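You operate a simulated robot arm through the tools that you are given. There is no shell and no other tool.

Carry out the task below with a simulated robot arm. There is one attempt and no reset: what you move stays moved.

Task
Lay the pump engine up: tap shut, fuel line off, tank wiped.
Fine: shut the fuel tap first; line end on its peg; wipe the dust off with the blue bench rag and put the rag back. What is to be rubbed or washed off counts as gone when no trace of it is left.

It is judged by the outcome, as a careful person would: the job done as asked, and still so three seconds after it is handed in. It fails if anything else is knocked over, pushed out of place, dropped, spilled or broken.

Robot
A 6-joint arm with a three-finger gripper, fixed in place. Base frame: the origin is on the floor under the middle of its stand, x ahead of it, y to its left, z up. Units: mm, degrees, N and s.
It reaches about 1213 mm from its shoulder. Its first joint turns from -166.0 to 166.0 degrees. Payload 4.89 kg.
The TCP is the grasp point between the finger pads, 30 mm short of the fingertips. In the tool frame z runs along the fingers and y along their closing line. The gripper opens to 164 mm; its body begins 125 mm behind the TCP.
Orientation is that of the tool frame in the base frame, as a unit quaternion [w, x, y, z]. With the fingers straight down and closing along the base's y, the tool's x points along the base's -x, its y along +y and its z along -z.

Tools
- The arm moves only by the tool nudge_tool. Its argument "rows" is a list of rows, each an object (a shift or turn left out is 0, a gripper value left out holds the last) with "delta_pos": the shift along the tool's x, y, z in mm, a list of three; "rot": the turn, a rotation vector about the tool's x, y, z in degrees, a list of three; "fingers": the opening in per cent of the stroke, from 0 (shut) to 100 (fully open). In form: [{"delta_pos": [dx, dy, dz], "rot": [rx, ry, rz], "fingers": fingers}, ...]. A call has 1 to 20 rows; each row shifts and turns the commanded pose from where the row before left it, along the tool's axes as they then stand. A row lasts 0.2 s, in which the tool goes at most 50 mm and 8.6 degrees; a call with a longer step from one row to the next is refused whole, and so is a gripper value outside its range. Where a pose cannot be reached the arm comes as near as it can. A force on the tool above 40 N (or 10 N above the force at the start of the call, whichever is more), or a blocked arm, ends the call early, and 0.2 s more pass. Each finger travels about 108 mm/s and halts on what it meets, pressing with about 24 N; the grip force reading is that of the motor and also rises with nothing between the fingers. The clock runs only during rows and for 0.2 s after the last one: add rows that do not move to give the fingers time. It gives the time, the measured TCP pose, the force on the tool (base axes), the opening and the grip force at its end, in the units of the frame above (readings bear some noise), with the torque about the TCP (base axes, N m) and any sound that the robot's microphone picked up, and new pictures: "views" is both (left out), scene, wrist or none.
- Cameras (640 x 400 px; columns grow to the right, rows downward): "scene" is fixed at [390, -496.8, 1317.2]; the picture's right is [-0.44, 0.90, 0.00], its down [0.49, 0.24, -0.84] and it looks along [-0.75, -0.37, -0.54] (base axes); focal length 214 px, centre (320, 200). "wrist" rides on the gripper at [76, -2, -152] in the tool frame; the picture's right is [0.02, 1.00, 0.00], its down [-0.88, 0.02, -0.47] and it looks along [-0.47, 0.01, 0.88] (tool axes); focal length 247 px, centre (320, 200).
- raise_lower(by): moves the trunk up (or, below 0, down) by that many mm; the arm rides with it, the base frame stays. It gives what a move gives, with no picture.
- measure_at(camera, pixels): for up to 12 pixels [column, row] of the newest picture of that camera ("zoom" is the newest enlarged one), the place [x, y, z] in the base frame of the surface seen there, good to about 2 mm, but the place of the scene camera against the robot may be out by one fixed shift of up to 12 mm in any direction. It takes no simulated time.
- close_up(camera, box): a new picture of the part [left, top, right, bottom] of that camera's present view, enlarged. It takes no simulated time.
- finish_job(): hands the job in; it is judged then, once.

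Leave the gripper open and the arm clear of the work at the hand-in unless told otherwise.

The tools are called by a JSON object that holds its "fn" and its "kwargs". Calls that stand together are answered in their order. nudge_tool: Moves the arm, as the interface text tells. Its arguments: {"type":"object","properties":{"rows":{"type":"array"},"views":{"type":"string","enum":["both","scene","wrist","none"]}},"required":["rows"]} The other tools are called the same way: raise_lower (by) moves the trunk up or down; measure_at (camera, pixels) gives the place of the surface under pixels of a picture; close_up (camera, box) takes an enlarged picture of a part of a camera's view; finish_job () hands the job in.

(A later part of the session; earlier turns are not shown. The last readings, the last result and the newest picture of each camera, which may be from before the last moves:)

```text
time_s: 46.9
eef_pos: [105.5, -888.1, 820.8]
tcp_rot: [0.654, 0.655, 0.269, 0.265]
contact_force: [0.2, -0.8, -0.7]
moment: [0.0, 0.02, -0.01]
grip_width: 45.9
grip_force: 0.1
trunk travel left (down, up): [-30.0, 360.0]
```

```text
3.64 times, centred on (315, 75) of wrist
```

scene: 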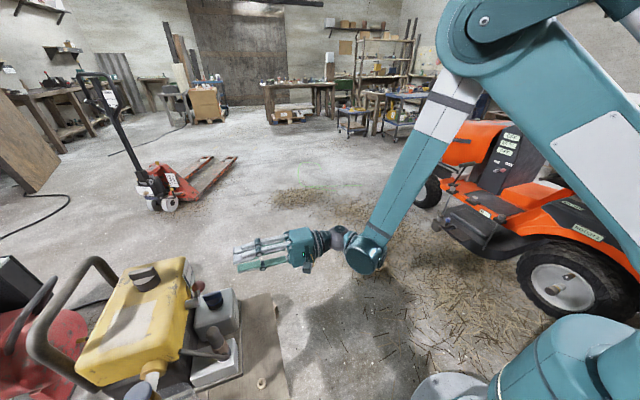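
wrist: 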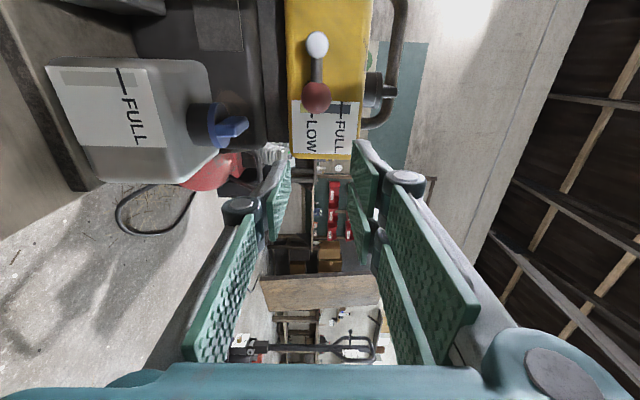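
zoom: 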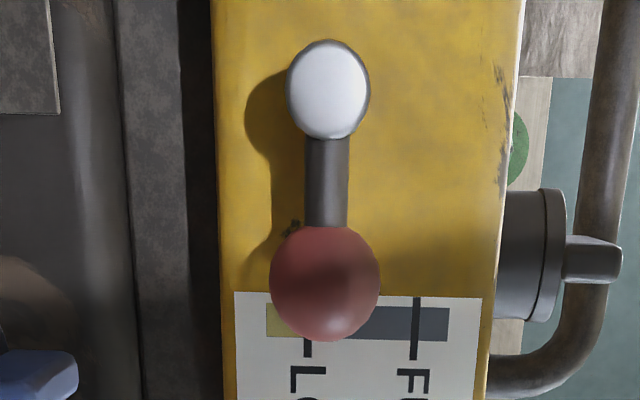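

The tank face is at 25 mm behind the ball's centre, and the lever length is about 45 mm. I'll slide sideways 45 mm, drop about 6 mm so the open fingers straddle the ball vertically, and advance most of the way.

{"fn": "nudge_tool", "kwargs": {"rows": [{"delta_pos": [45, -5.8, 0]}, {"delta_pos": [0, 0, 35]}, {"delta_pos": [0, 0, 30]}, {}]}}

{"fn": "close_up", "kwargs": {"camera": "wrist", "box": [220, 60, 420, 230]}}

{"fn": "close_up", "kwargs": {"camera": "scene", "box": [160, 230, 300, 340]}}

```text
time_s: 47.9
eef_pos: [180.2, -923.7, 834.5]
tcp_rot: [0.653, 0.656, 0.269, 0.266]
contact_force: [-0.7, 0.3, 0.7]
moment: [-0.02, 0.03, 0.0]
grip_width: 45.6
grip_force: 0.1
out of reach, approached as far as the arm can: row 1
trunk travel left (down, up): [-30.0, 360.0]
```

scene: 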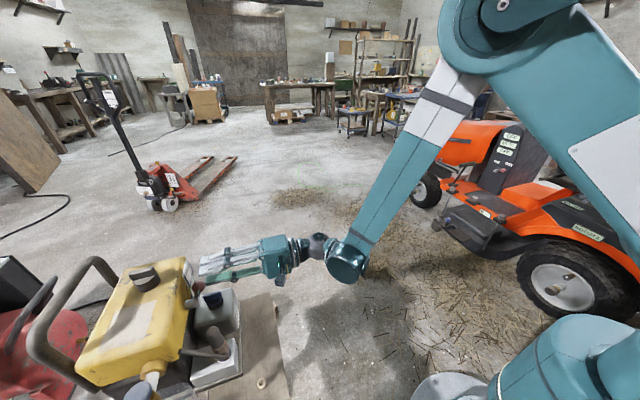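
wrist: 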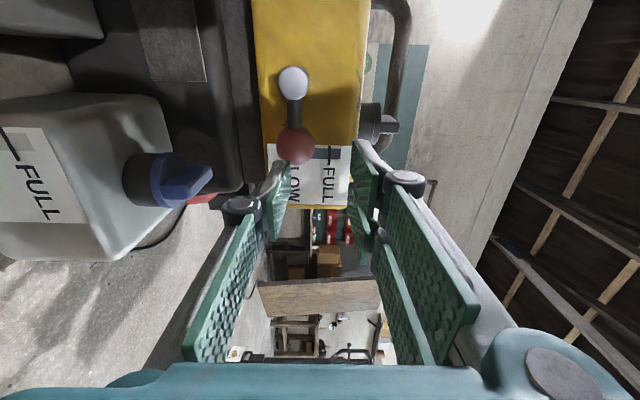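

```text
2.35 times, centred on (320, 145) of wrist
```

zoom: 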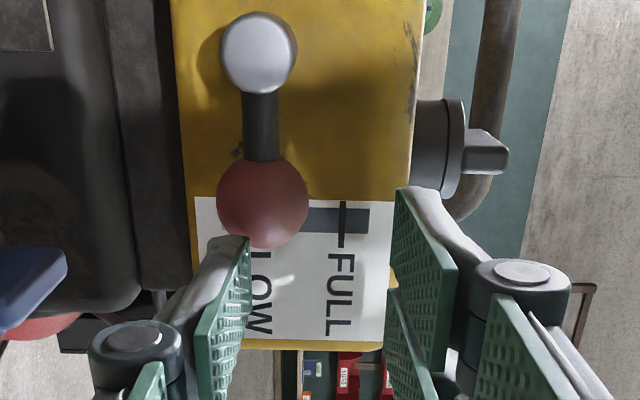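

```text
3.64 times, centred on (230, 285) of scene
```

zoom: 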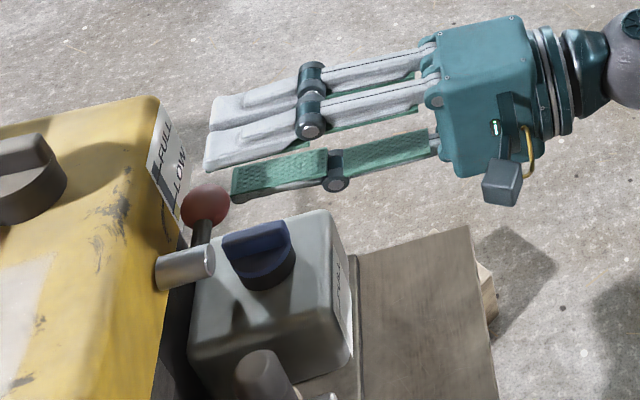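

Good view: the hand is level with the ball but about 19 mm too high (z 834.5). I'll lower the trunk 20 mm and re-check before going in.

{"fn": "raise_lower", "kwargs": {"by": -20}}

{"fn": "nudge_tool", "kwargs": {"rows": [{"delta_pos": [8, 0, 0]}, {"delta_pos": [9, 0, 0]}, {}]}}

{"fn": "close_up", "kwargs": {"camera": "wrist", "box": [220, 60, 420, 230]}}

{"fn": "close_up", "kwargs": {"camera": "scene", "box": [160, 230, 300, 340]}}

```text
time_s: 48.5
eef_pos: [180.8, -924.7, 816.2]
tcp_rot: [0.654, 0.655, 0.268, 0.265]
contact_force: [0.2, -0.6, -0.9]
moment: [-0.01, 0.02, 0.0]
grip_width: 46.0
grip_force: 0.1
trunk travel left (down, up): [-10.0, 380.0]
```

```text
time_s: 49.4
eef_pos: [193.9, -912.7, 816.4]
tcp_rot: [0.654, 0.656, 0.268, 0.266]
contact_force: [0.1, 0.8, -0.4]
moment: [-0.03, 0.0, -0.01]
grip_width: 46.1
grip_force: 0.0
trunk travel left (down, up): [-10.0, 380.0]
```

scene: 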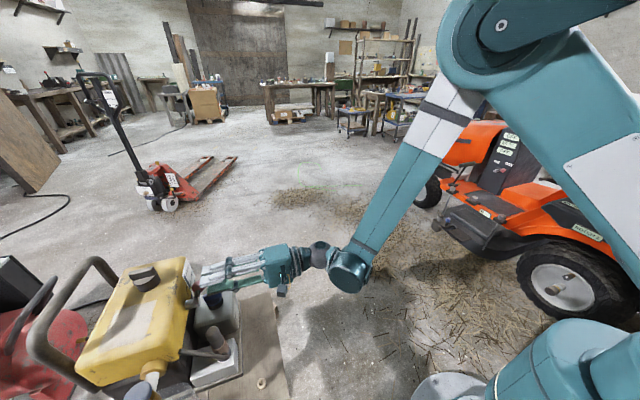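
wrist: 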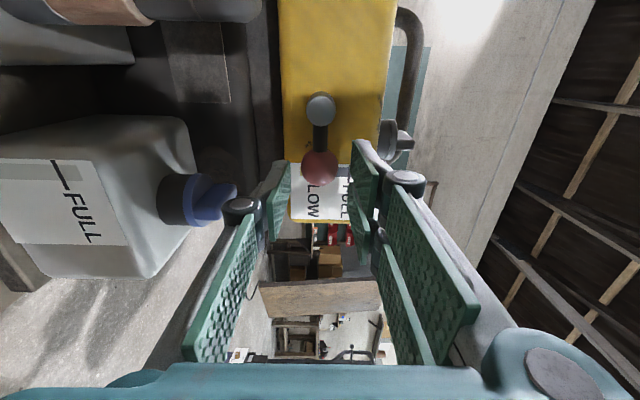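

```text
2.35 times, centred on (320, 145) of wrist
```

zoom: 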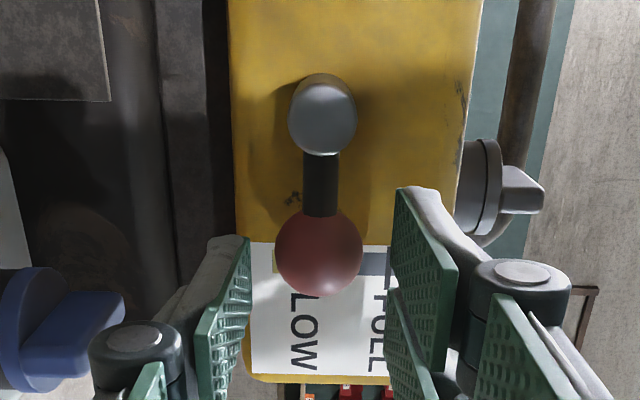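

```text
3.64 times, centred on (230, 285) of scene
```

zoom: 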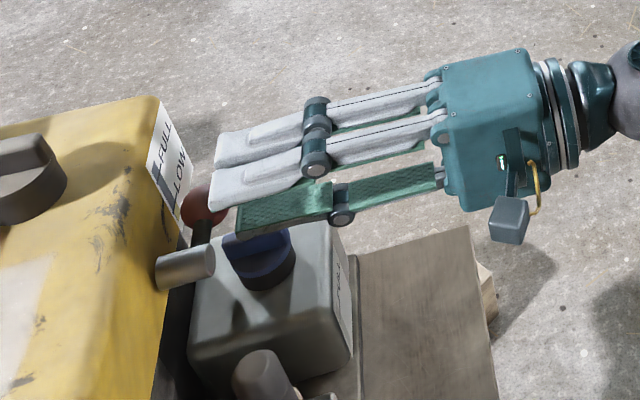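

The ball is centred between the fingers at (320,167) with the lower finger above the oil cap. I'll advance 27 mm so the pads straddle the ball, keeping about 8 mm from the tank face.

{"fn": "nudge_tool", "kwargs": {"rows": [{"delta_pos": [0, 0, 14]}, {"delta_pos": [0, 0, 13]}, {}]}}

{"fn": "close_up", "kwargs": {"camera": "wrist", "box": [220, 80, 420, 250]}}

{"fn": "close_up", "kwargs": {"camera": "scene", "box": [160, 230, 300, 340]}}

```text
time_s: 50.1
eef_pos: [211.3, -930.4, 815.3]
tcp_rot: [0.653, 0.656, 0.269, 0.266]
contact_force: [0.0, -0.2, -0.4]
moment: [0.02, 0.02, -0.01]
grip_width: 45.7
grip_force: 0.1
trunk travel left (down, up): [-10.0, 380.0]
```

scene: 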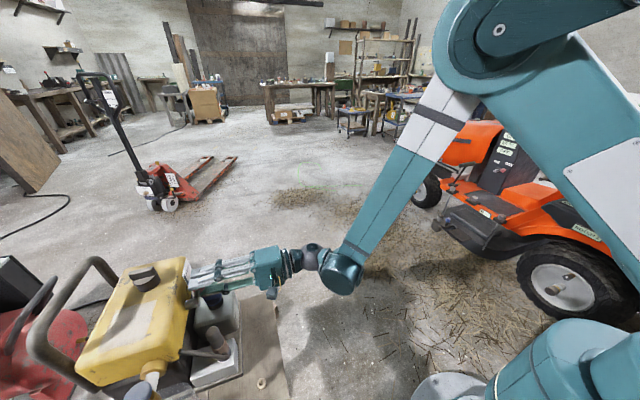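
wrist: 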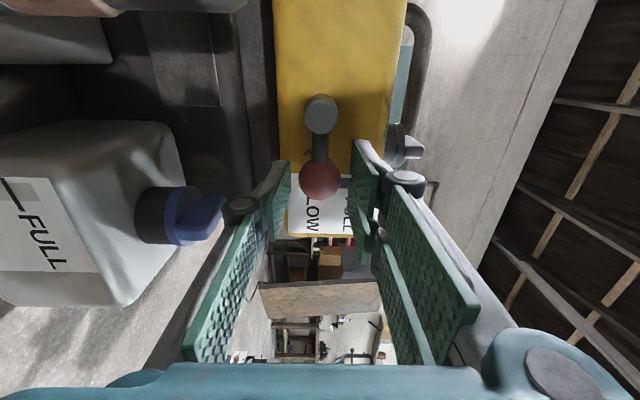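

```text
2.35 times, centred on (320, 165) of wrist
```

zoom: 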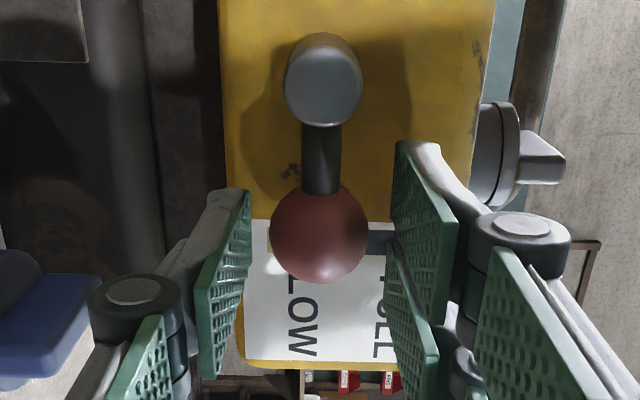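

```text
3.64 times, centred on (230, 285) of scene
```

zoom: 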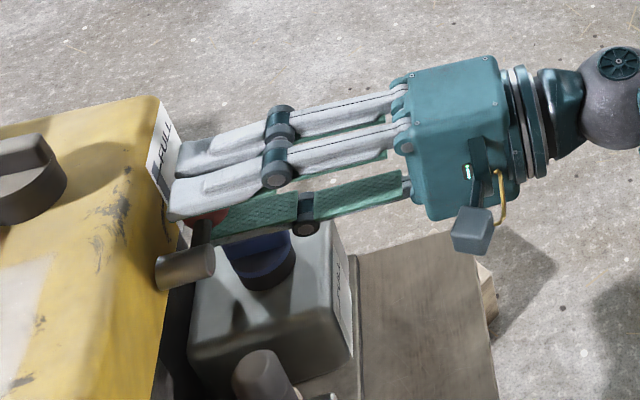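

The ball sits between the pads. I'll close to about 35 mm, loosely around the ball, and try the first 16° of an upward arc about the stub axis (radius 50 mm), rolling the tool with it.

{"fn": "nudge_tool", "kwargs": {"rows": [{"fingers": 21}, {}, {"delta_pos": [0.12, 3.52, 0], "rot": [0, 0, -4]}, {"delta_pos": [0.12, 3.52, 0], "rot": [0, 0, -4]}, {"delta_pos": [0.12, 3.52, 0], "rot": [0, 0, -4]}, {"delta_pos": [0.12, 3.52, 0], "rot": [0, 0, -4]}, {}]}}

{"fn": "close_up", "kwargs": {"camera": "wrist", "box": [220, 80, 420, 250]}}

{"fn": "close_up", "kwargs": {"camera": "scene", "box": [160, 230, 300, 340]}}

```text
time_s: 51.8
eef_pos: [214.0, -929.5, 830.1]
tcp_rot: [0.684, 0.612, 0.358, 0.172]
contact_force: [-0.5, 0.3, -0.3]
moment: [-0.03, 0.0, 0.0]
grip_width: 34.9
grip_force: 0.2
trunk travel left (down, up): [-10.0, 380.0]
```

scene: 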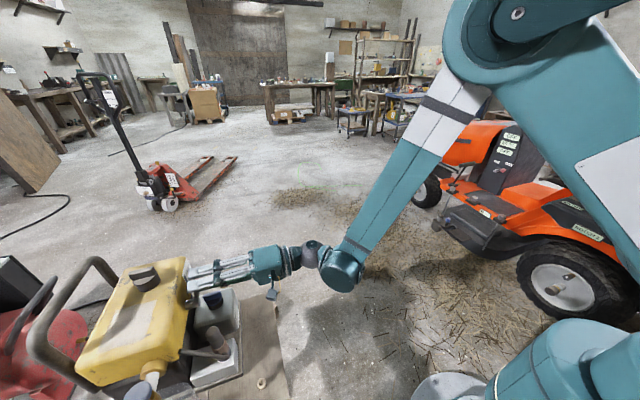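
wrist: 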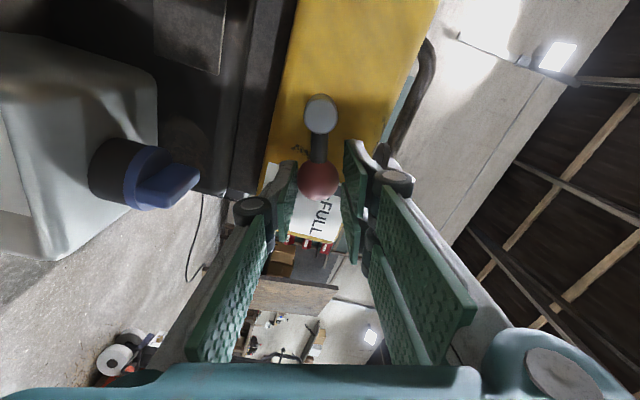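

```text
2.35 times, centred on (320, 165) of wrist
```

zoom: 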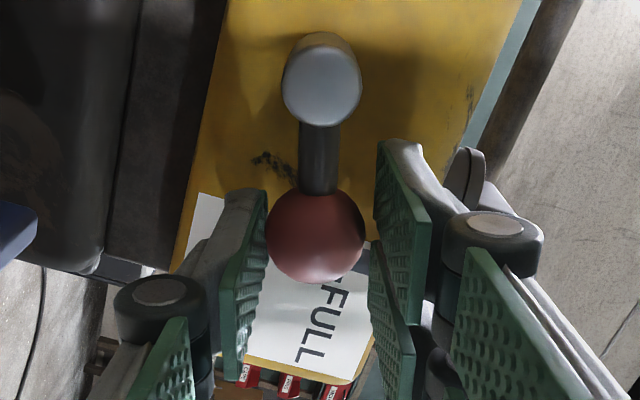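

```text
3.64 times, centred on (230, 285) of scene
```

zoom: 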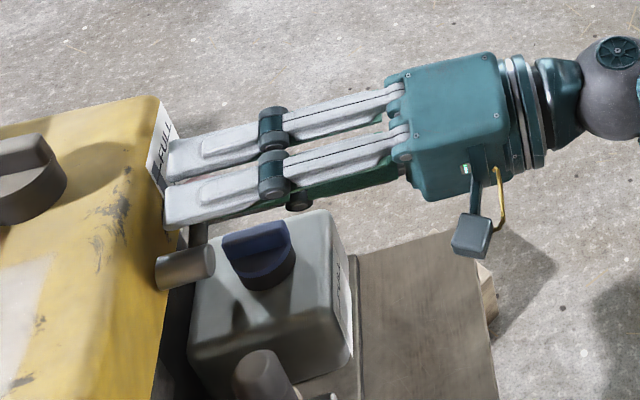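

The lever follows upward with almost no force, so it is the movable tap. I'll keep turning along the arc.

{"fn": "nudge_tool", "kwargs": {"rows": [{"delta_pos": [0.28, 5.28, 0], "rot": [0, 0, -6]}, {"delta_pos": [0.28, 5.28, 0], "rot": [0, 0, -6]}, {"delta_pos": [0.28, 5.28, 0], "rot": [0, 0, -6]}, {"delta_pos": [0.28, 5.28, 0], "rot": [0, 0, -6]}, {"delta_pos": [0.28, 5.28, 0], "rot": [0, 0, -6]}, {"delta_pos": [0.28, 5.28, 0], "rot": [0, 0, -6]}, {"delta_pos": [0.28, 5.28, 0], "rot": [0, 0, -6]}, {"delta_pos": [0.28, 5.28, 0], "rot": [0, 0, -6]}, {}]}}

{"fn": "close_up", "kwargs": {"camera": "wrist", "box": [220, 80, 420, 250]}}

{"fn": "close_up", "kwargs": {"camera": "scene", "box": [160, 230, 300, 340]}}

```text
time_s: 53.8
eef_pos: [232.2, -912.6, 859.6]
tcp_rot: [0.695, 0.412, 0.576, -0.123]
contact_force: [-1.0, -0.7, -0.1]
moment: [0.04, 0.01, -0.01]
grip_width: 35.0
grip_force: 0.9
trunk travel left (down, up): [-10.0, 380.0]
```

scene: 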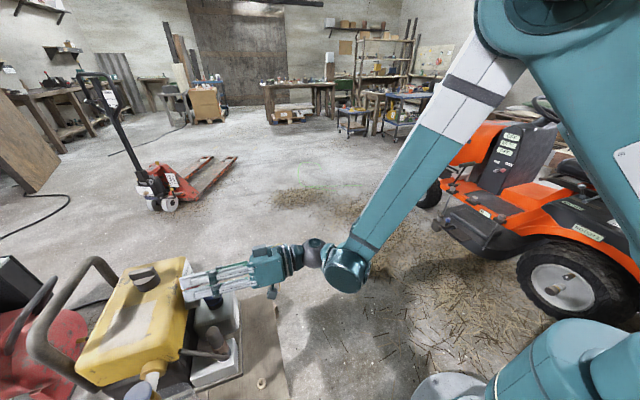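
wrist: 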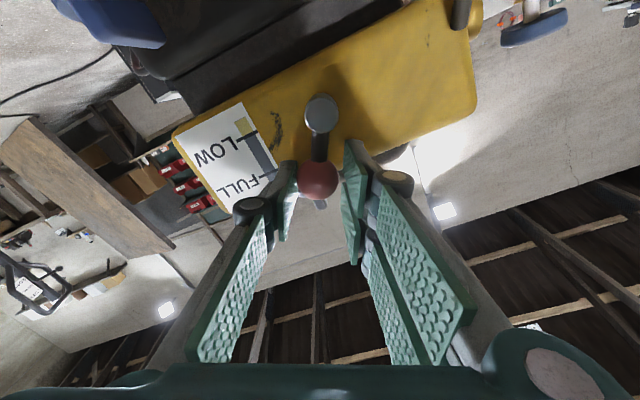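

```text
2.35 times, centred on (320, 165) of wrist
```

zoom: 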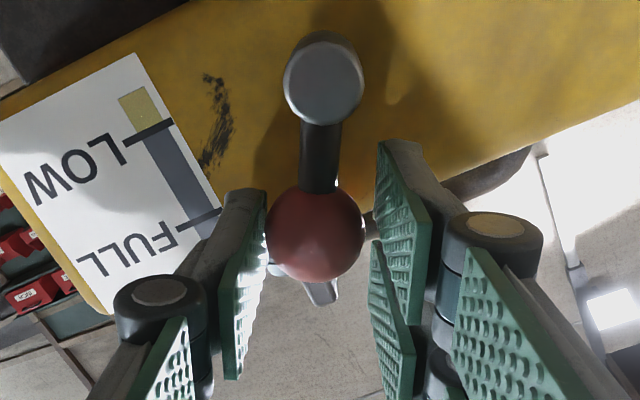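

```text
3.64 times, centred on (230, 285) of scene
```

zoom: 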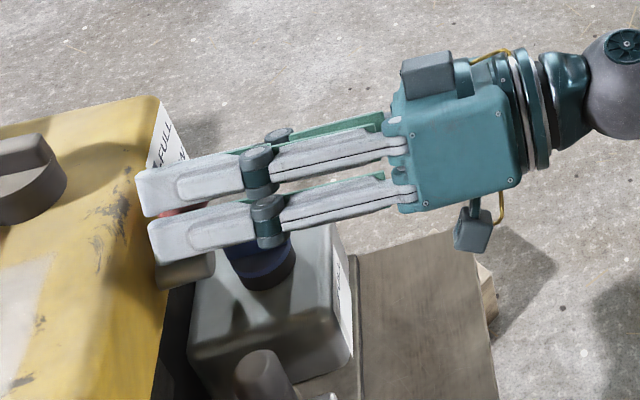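

The lever is now about 60° up. I'll carry on to the upper stop, watching the force.

{"fn": "nudge_tool", "kwargs": {"rows": [{"delta_pos": [0.28, 5.28, 0], "rot": [0, 0, -6]}, {"delta_pos": [0.28, 5.28, 0], "rot": [0, 0, -6]}, {"delta_pos": [0.28, 5.28, 0], "rot": [0, 0, -6]}, {"delta_pos": [0.28, 5.28, 0], "rot": [0, 0, -6]}, {"delta_pos": [0.28, 5.28, 0], "rot": [0, 0, -6]}, {}]}}

{"fn": "close_up", "kwargs": {"camera": "wrist", "box": [220, 80, 420, 250]}}

{"fn": "close_up", "kwargs": {"camera": "scene", "box": [160, 230, 300, 340]}}

```text
time_s: 55.1
eef_pos: [250.4, -894.0, 864.6]
tcp_rot: [0.64, 0.25, 0.663, -0.298]
contact_force: [-7.5, -5.3, -3.5]
moment: [0.1, 0.01, -0.17]
grip_width: 37.7
grip_force: 4.9
trunk travel left (down, up): [-10.0, 380.0]
```

scene: 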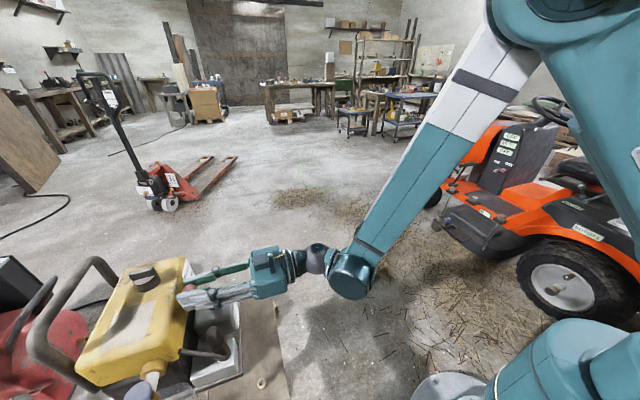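
wrist: 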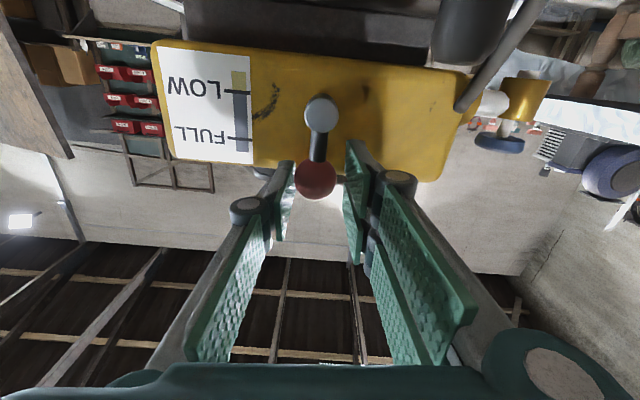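

```text
2.35 times, centred on (320, 165) of wrist
```

zoom: 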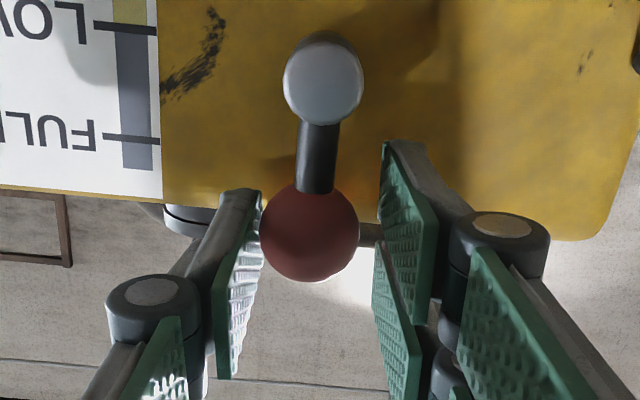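

```text
3.64 times, centred on (230, 285) of scene
```

zoom: 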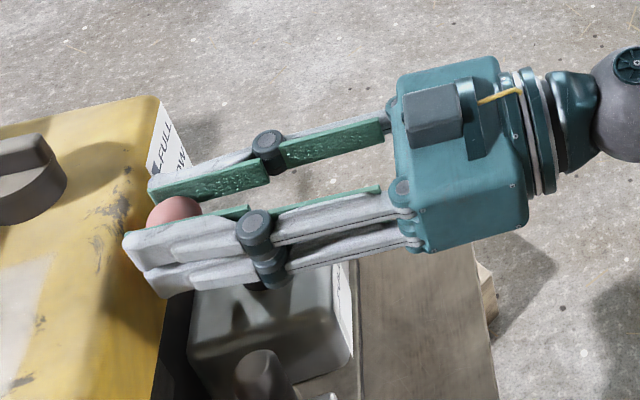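

The force rose to about 9 N and the lever stands vertical, so it's at its upper stop. I'll open the fingers a little, back straight out from the tank, and check the lever stays up.

{"fn": "nudge_tool", "kwargs": {"rows": [{"fingers": 30}, {"delta_pos": [0, -2, 0]}, {}, {"delta_pos": [0, 0, -25]}, {"delta_pos": [0, 0, -40]}, {"delta_pos": [0, 0, -45]}, {}]}}

{"fn": "close_up", "kwargs": {"camera": "wrist", "box": [220, 40, 420, 230]}}

{"fn": "close_up", "kwargs": {"camera": "scene", "box": [120, 250, 260, 360]}}

```text
time_s: 56.8
eef_pos: [171.5, -825.4, 873.0]
tcp_rot: [0.64, 0.25, 0.664, -0.297]
contact_force: [1.6, -0.3, -0.6]
moment: [-0.03, -0.02, 0.0]
grip_width: 49.0
grip_force: 0.1
out of reach, approached as far as the arm can: row 6
trunk travel left (down, up): [-10.0, 380.0]
```

scene: 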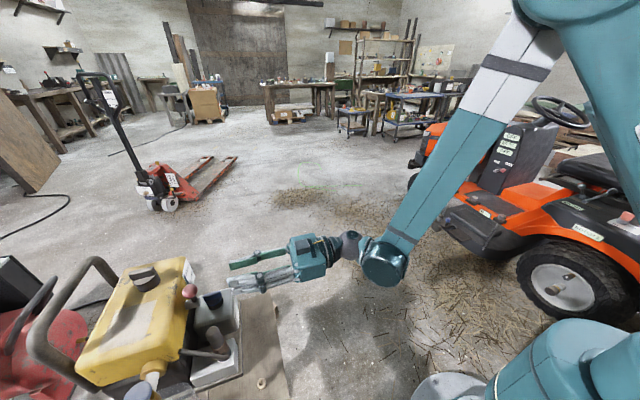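
wrist: 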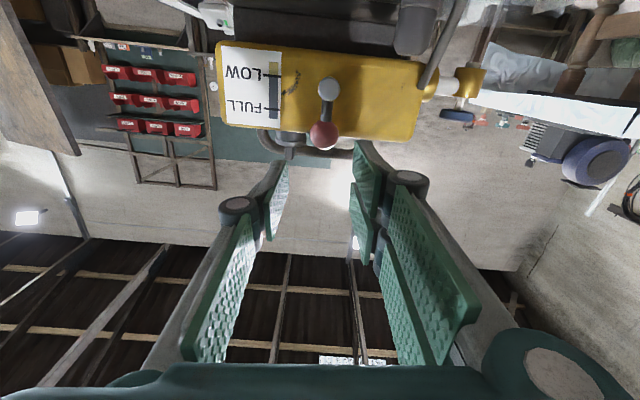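

```text
2.11 times, centred on (320, 135) of wrist
```

zoom: 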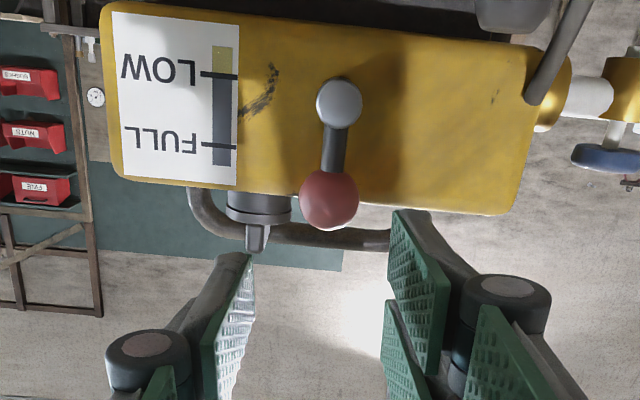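

```text
3.64 times, centred on (190, 305) of scene
```

zoom: 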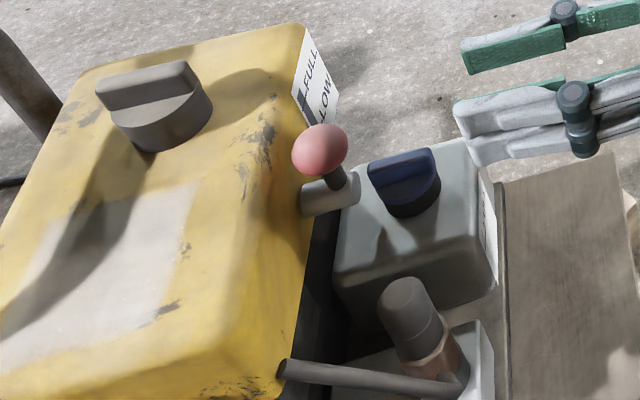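

The lever stays vertical with the hand away, so the tap is shut. Next is the fuel line. I'll raise the trunk 120 mm for clearance and turn the tool back to pointing down.

{"fn": "raise_lower", "kwargs": {"by": 120}}

{"fn": "nudge_tool", "kwargs": {"rows": [{"rot": [0, 8.2, 0]}, {"rot": [0, 8.2, 0]}, {"rot": [0, 8.2, 0]}, {"rot": [0, 8.2, 0]}, {"rot": [0, 8.2, 0]}, {"rot": [0, 8.2, 0]}, {"rot": [0, 8.2, 0]}, {"rot": [0, 8.2, 0]}, {"rot": [0, 8.2, 0]}, {"rot": [0, 8.2, 0]}, {"rot": [0, 8.0, 0], "fingers": 100}, {}]}}

```text
time_s: 58.2
eef_pos: [171.1, -826.8, 992.2]
tcp_rot: [0.64, 0.25, 0.664, -0.296]
contact_force: [0.2, -0.4, -1.1]
moment: [0.0, -0.03, 0.01]
grip_width: 49.3
grip_force: 0.1
trunk travel left (down, up): [-130.0, 260.0]
```

```text
time_s: 60.9
eef_pos: [172.3, -826.2, 993.5]
tcp_rot: [-0.018, 0.386, 0.922, -0.033]
contact_force: [-0.7, 0.1, -0.8]
moment: [0.02, 0.02, -0.01]
grip_width: 163.7
grip_force: 0.1
trunk travel left (down, up): [-130.0, 260.0]
```

scene: 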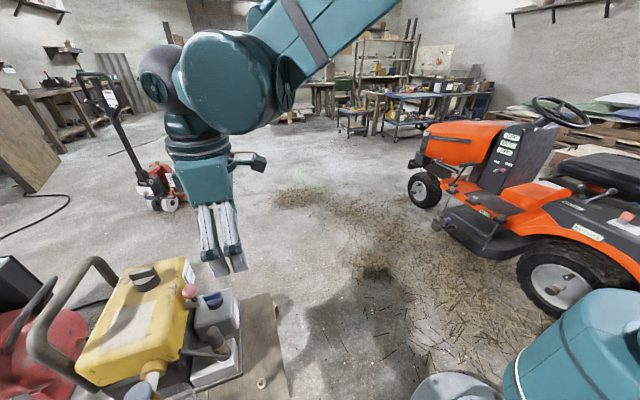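
wrist: 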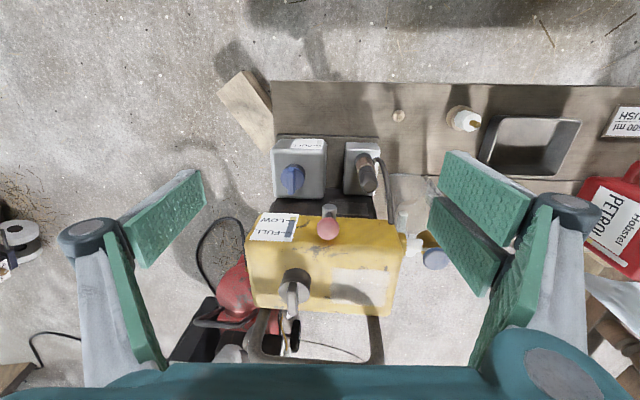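

The tap lever still stands. I'll measure the line end (brown collar, dark handle) and the peg from this clean overhead view.

{"fn": "close_up", "kwargs": {"camera": "wrist", "box": [330, 130, 420, 220]}}

{"fn": "measure_at", "kwargs": {"camera": "wrist", "pixels": [[369, 184], [365, 170], [363, 159], [358, 150], [382, 165], [378, 158], [394, 205], [398, 116], [398, 112], [329, 229]]}}

{"fn": "close_up", "kwargs": {"camera": "wrist", "box": [380, 100, 420, 130]}}

```text
4.44 times, centred on (375, 175) of wrist
```

zoom: 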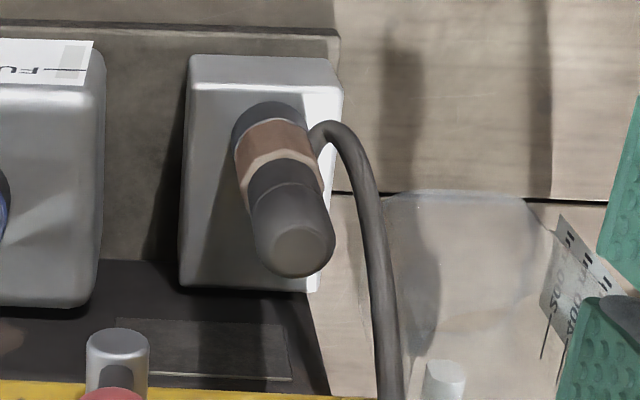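

```text
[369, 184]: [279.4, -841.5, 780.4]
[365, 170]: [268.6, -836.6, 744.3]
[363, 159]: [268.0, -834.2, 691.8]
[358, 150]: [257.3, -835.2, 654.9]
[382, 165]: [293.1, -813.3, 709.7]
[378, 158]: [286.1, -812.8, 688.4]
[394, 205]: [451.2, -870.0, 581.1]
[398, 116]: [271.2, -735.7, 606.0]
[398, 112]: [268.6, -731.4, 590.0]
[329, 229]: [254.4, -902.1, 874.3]
```

```text
13.33 times, centred on (400, 115) of wrist
```

zoom: 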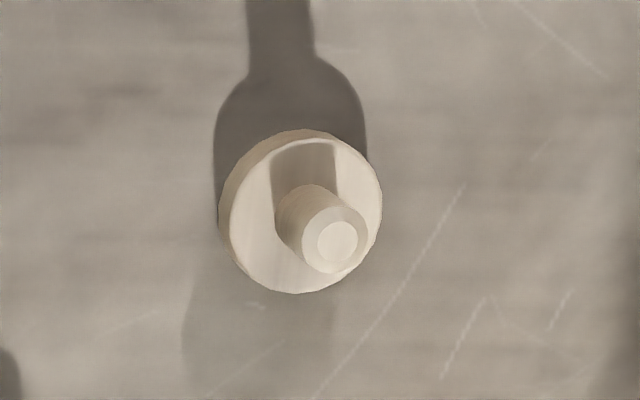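

Handle top is at about (279,-840,780). The peg is at about (270,-733): disc 25 mm, pin 11 mm, top z≈606. I'll remove a 4° tilt and yaw by -90°, so the closing line is square to the hose and the single finger is on the tank side.

{"fn": "nudge_tool", "kwargs": {"rows": [{"rot": [-4.28, -0.5, 0]}, {"rot": [0, 0, -8.22]}, {"rot": [0, 0, -8.22]}, {"rot": [0, 0, -8.22]}, {"rot": [0, 0, -8.22]}, {"rot": [0, 0, -8.22]}, {"rot": [0, 0, -8.22]}, {"rot": [0, 0, -8.22]}, {"rot": [0, 0, -8.22]}, {"rot": [0, 0, -8.22]}, {"rot": [0, 0, -8.22]}, {"rot": [0, 0, -8.22]}, {}]}}

```text
time_s: 63.6
eef_pos: [171.5, -825.5, 994.2]
tcp_rot: [0.0, -0.383, 0.924, -0.001]
contact_force: [0.0, -1.0, 0.4]
moment: [0.0, 0.05, 0.03]
grip_width: 164.3
grip_force: 0.0
trunk travel left (down, up): [-130.0, 260.0]
```

scene: 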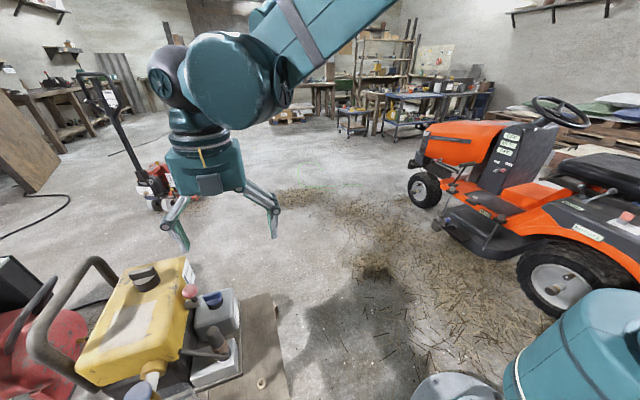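
wrist: 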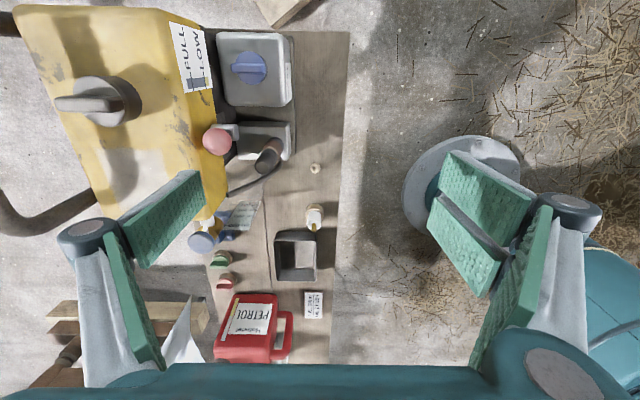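

Orientation is right. I'll narrow the fingers to about 46 mm, move over the handle, and come down to TCP z≈850 to check alignment.

{"fn": "nudge_tool", "kwargs": {"rows": [{"delta_pos": [-21.9, -28.8, 0], "fingers": 28}, {"delta_pos": [-21.9, -28.8, 0]}, {"delta_pos": [-21.9, -28.8, 0]}, {}, {"delta_pos": [0, 0, 40]}, {"delta_pos": [0, 0, 40]}, {"delta_pos": [0, 0, 40]}, {"delta_pos": [0, 0, 24]}, {}]}}

{"fn": "close_up", "kwargs": {"camera": "wrist", "box": [240, 110, 400, 240]}}

{"fn": "close_up", "kwargs": {"camera": "scene", "box": [140, 240, 280, 400]}}

```text
time_s: 65.7
eef_pos: [278.6, -842.8, 848.2]
tcp_rot: [0.0, -0.382, 0.924, -0.001]
contact_force: [-0.3, -0.2, -0.4]
moment: [0.06, 0.0, -0.02]
grip_width: 45.7
grip_force: 0.1
trunk travel left (down, up): [-130.0, 260.0]
```

scene: 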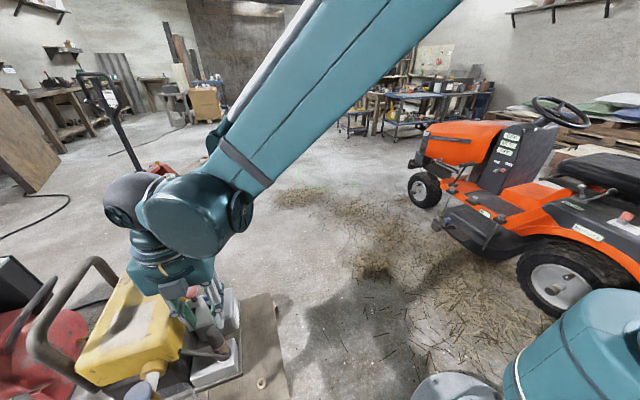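
wrist: 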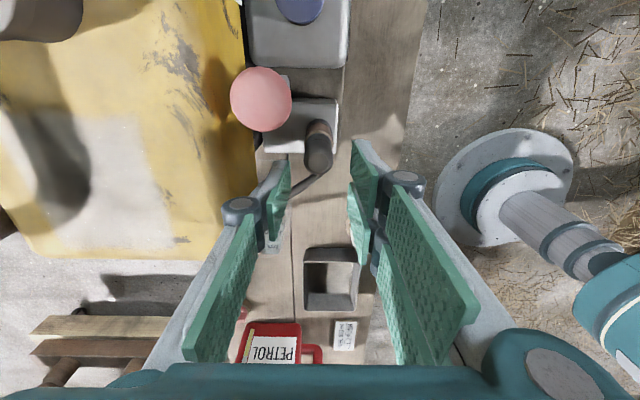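

```text
3.08 times, centred on (320, 175) of wrist
```

zoom: 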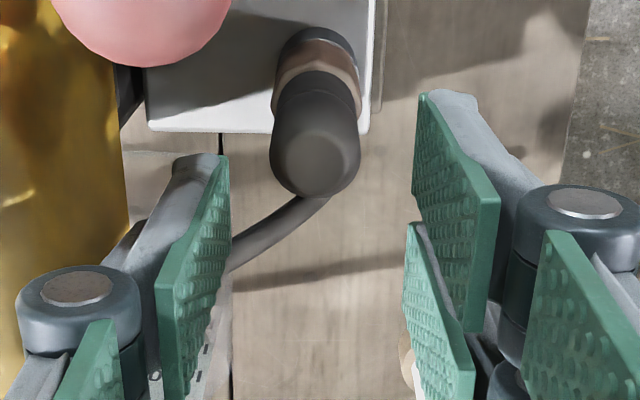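

```text
2.50 times, centred on (210, 320) of scene
```

zoom: 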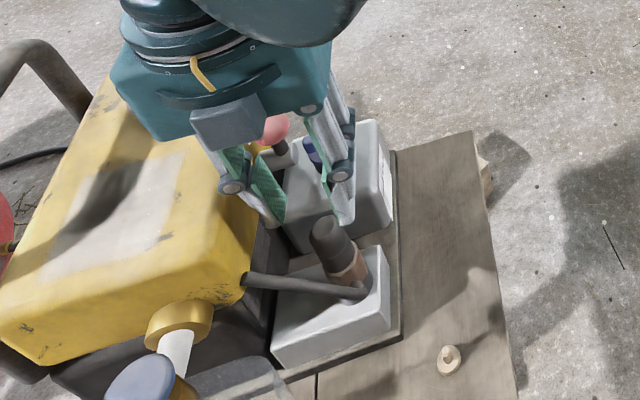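

The handle is centred within about 3 mm. I'll correct that and descend most of the way, watching clearance between the camera housing and the red ball.

{"fn": "nudge_tool", "kwargs": {"rows": [{"delta_pos": [-2.4, -1.9, 0]}, {"delta_pos": [0, 0, 30]}, {"delta_pos": [0, 0, 25]}, {}]}}

{"fn": "close_up", "kwargs": {"camera": "wrist", "box": [240, 110, 400, 240]}}

{"fn": "close_up", "kwargs": {"camera": "scene", "box": [140, 240, 280, 400]}}

```text
time_s: 66.7
eef_pos: [282.1, -842.5, 793.2]
tcp_rot: [0.0, -0.382, 0.924, -0.001]
contact_force: [0.5, 0.7, 0.3]
moment: [-0.04, 0.01, 0.01]
grip_width: 46.0
grip_force: 0.1
trunk travel left (down, up): [-130.0, 260.0]
```

scene: 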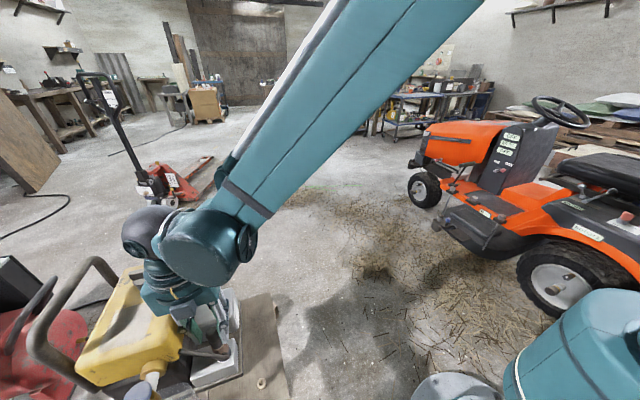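
wrist: 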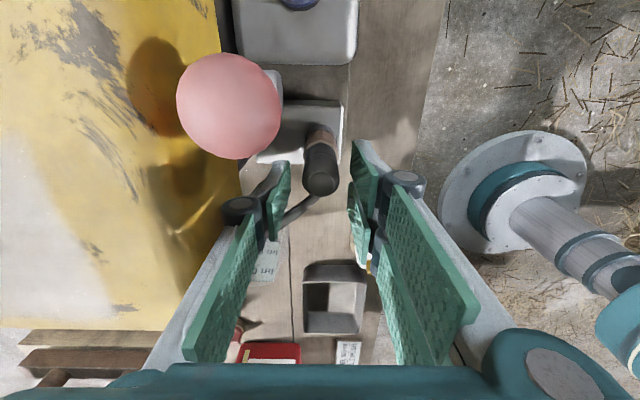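

```text
3.08 times, centred on (320, 175) of wrist
```

zoom: 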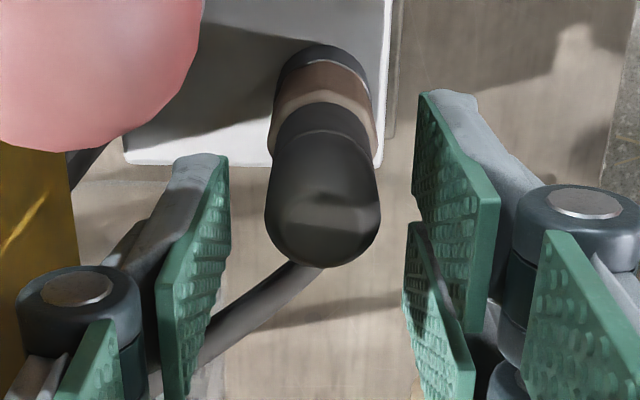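

```text
2.50 times, centred on (210, 320) of scene
```

zoom: 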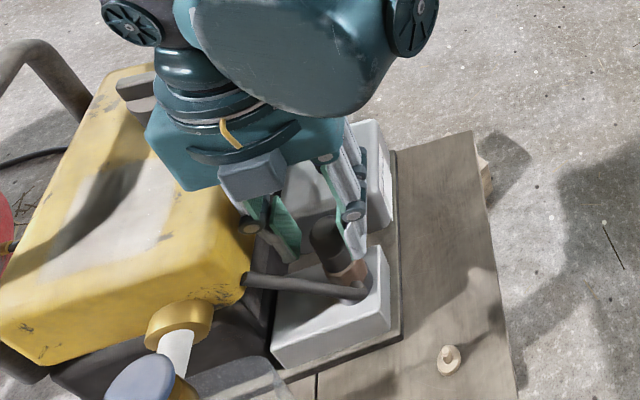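

Centred across the closing line, and about 3 mm off the other way, which I'll correct. I'll go down 20 mm to TCP z≈773, so the tips are just above the brown collar, then close on the handle.

{"fn": "nudge_tool", "kwargs": {"rows": [{"delta_pos": [3, 0, 10]}, {"delta_pos": [0, 0, 10]}, {}, {"fingers": 8}, {}, {}]}}

{"fn": "close_up", "kwargs": {"camera": "wrist", "box": [240, 110, 400, 240]}}

{"fn": "close_up", "kwargs": {"camera": "scene", "box": [140, 240, 280, 400]}}

```text
time_s: 68.0
eef_pos: [280.3, -842.7, 775.3]
tcp_rot: [0.001, -0.383, 0.924, -0.002]
contact_force: [-0.7, -0.9, 0.4]
moment: [0.03, -0.01, -0.01]
grip_width: 27.4
grip_force: 24.2
trunk travel left (down, up): [-130.0, 260.0]
```

scene: 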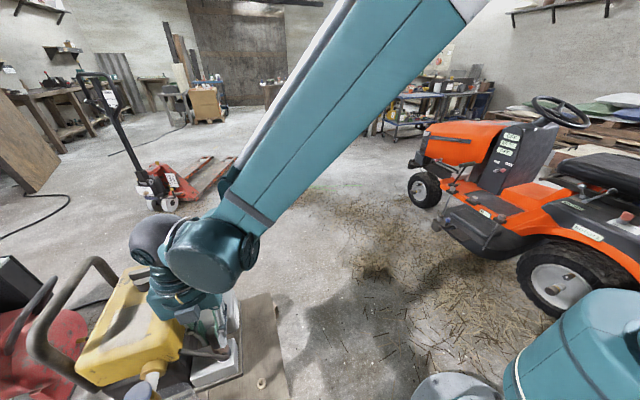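
wrist: 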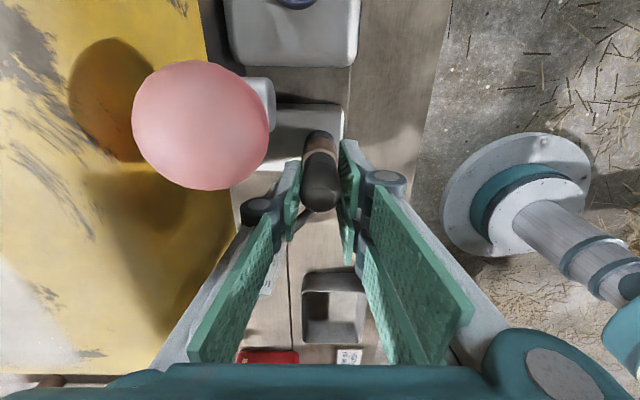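

```text
3.08 times, centred on (320, 175) of wrist
```

zoom: 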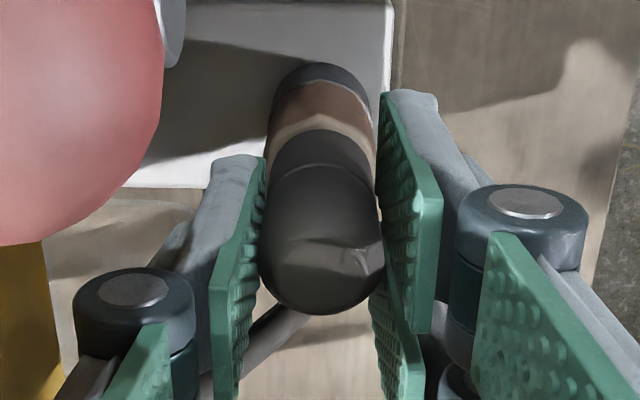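

```text
2.50 times, centred on (210, 320) of scene
```

zoom: 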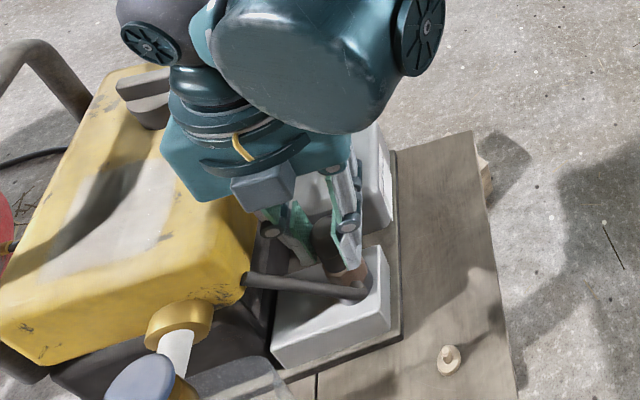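

The handle is held at 27.4 mm with no side load. I'll lift gently in small steps and check whether the brown collar and hose come up with it.

{"fn": "nudge_tool", "kwargs": {"rows": [{"delta_pos": [0, 0, -3]}, {"delta_pos": [0, 0, -3]}, {"delta_pos": [0, 0, -3]}, {"delta_pos": [0, 0, -3]}, {}]}}

{"fn": "close_up", "kwargs": {"camera": "scene", "box": [170, 310, 260, 390]}}

{"fn": "close_up", "kwargs": {"camera": "wrist", "box": [240, 110, 400, 240]}}

```text
time_s: 69.2
eef_pos: [281.3, -842.2, 786.8]
tcp_rot: [0.0, -0.382, 0.924, -0.002]
contact_force: [-0.4, 0.1, -0.2]
moment: [0.03, 0.04, -0.01]
grip_width: 27.7
grip_force: 23.8
trunk travel left (down, up): [-130.0, 260.0]
```

scene: 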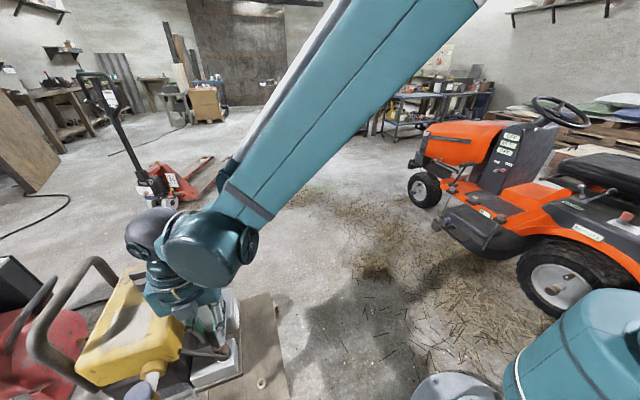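
wrist: 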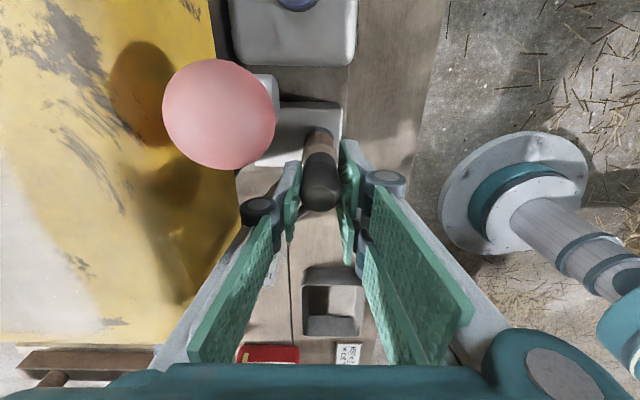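

```text
5.00 times, centred on (215, 350) of scene
```

zoom: 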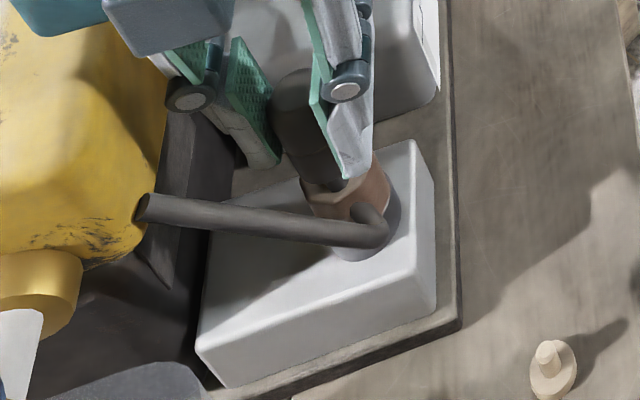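

```text
3.08 times, centred on (320, 175) of wrist
```

zoom: 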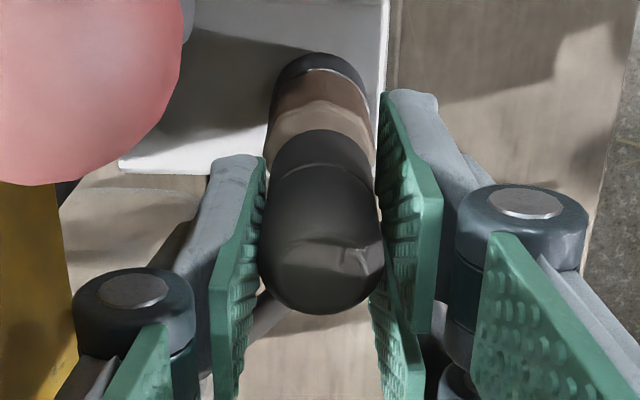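

The handle rose 11.5 mm with no force, but the hose elbow in the scene view hasn't moved. It looks as if the dark piece is sliding out of the brown collar. I'll zoom in hard on the joint before going further.

{"fn": "close_up", "kwargs": {"camera": "wrist", "box": [290, 125, 350, 175]}}

{"fn": "close_up", "kwargs": {"camera": "scene", "box": [195, 330, 240, 370]}}

{"fn": "measure_at", "kwargs": {"camera": "wrist", "pixels": [[320, 135], [320, 143], [320, 150], [320, 158], [320, 165], [320, 185], [320, 195]]}}

{"fn": "measure_at", "kwargs": {"camera": "scene", "pixels": [[226, 356], [222, 347], [219, 342], [213, 330], [205, 355]]}}

```text
8.00 times, centred on (320, 150) of wrist
```

zoom: 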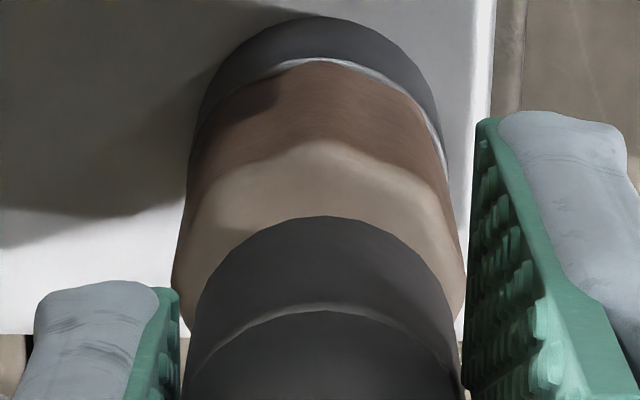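

```text
10.00 times, centred on (218, 350) of scene
```

zoom: 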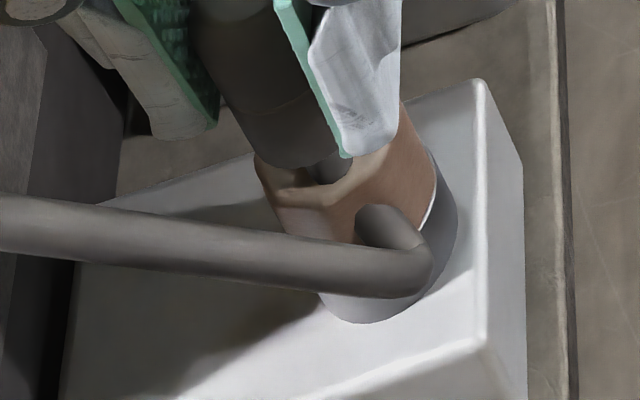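

```text
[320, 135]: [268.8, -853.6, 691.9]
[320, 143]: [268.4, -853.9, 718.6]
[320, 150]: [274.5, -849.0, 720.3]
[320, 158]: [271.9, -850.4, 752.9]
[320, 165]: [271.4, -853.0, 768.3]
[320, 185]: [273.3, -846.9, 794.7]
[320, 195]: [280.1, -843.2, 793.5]
```

```text
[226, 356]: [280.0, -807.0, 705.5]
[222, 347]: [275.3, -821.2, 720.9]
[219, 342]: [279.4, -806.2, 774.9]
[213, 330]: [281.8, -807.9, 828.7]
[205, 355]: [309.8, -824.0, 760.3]
```

In the scene zoom the dark piece has risen off the brown collar and a narrower stem shows below it, while hose and collar stay put. This is reversible, so I'll lift 25 mm more to see what's underneath before deciding what it is.

{"fn": "nudge_tool", "kwargs": {"rows": [{"delta_pos": [0, 0, -5]}, {"delta_pos": [0, 0, -5]}, {"delta_pos": [0, 0, -5]}, {"delta_pos": [0, 0, -5]}, {"delta_pos": [0, 0, -5]}, {}]}}

{"fn": "close_up", "kwargs": {"camera": "scene", "box": [190, 320, 245, 370]}}

{"fn": "close_up", "kwargs": {"camera": "wrist", "box": [290, 120, 350, 175]}}

```text
time_s: 70.7
eef_pos: [281.8, -841.1, 812.2]
tcp_rot: [0.0, -0.382, 0.924, -0.002]
contact_force: [0.2, 1.7, 0.0]
moment: [0.01, 0.01, -0.02]
grip_width: 27.2
grip_force: 24.1
trunk travel left (down, up): [-130.0, 260.0]
```

scene: 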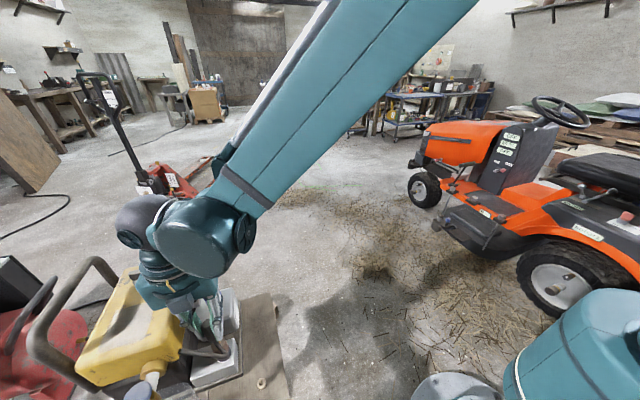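
wrist: 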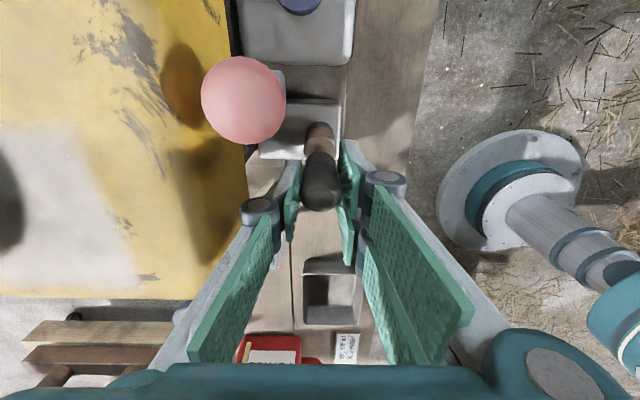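

```text
8.00 times, centred on (218, 345) of scene
```

zoom: 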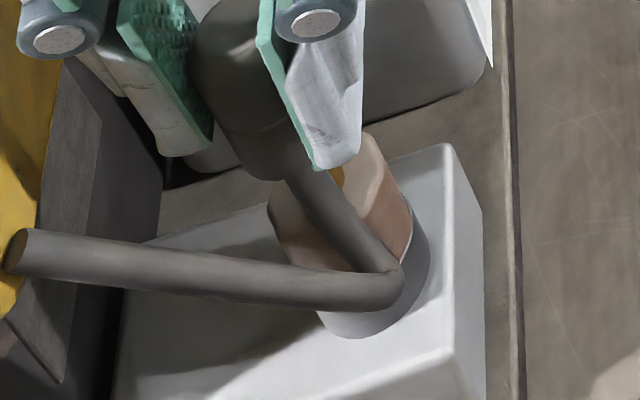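

```text
7.27 times, centred on (320, 148) of wrist
```

zoom: 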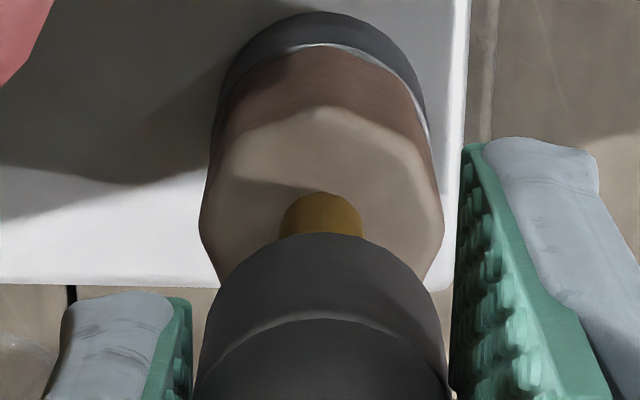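

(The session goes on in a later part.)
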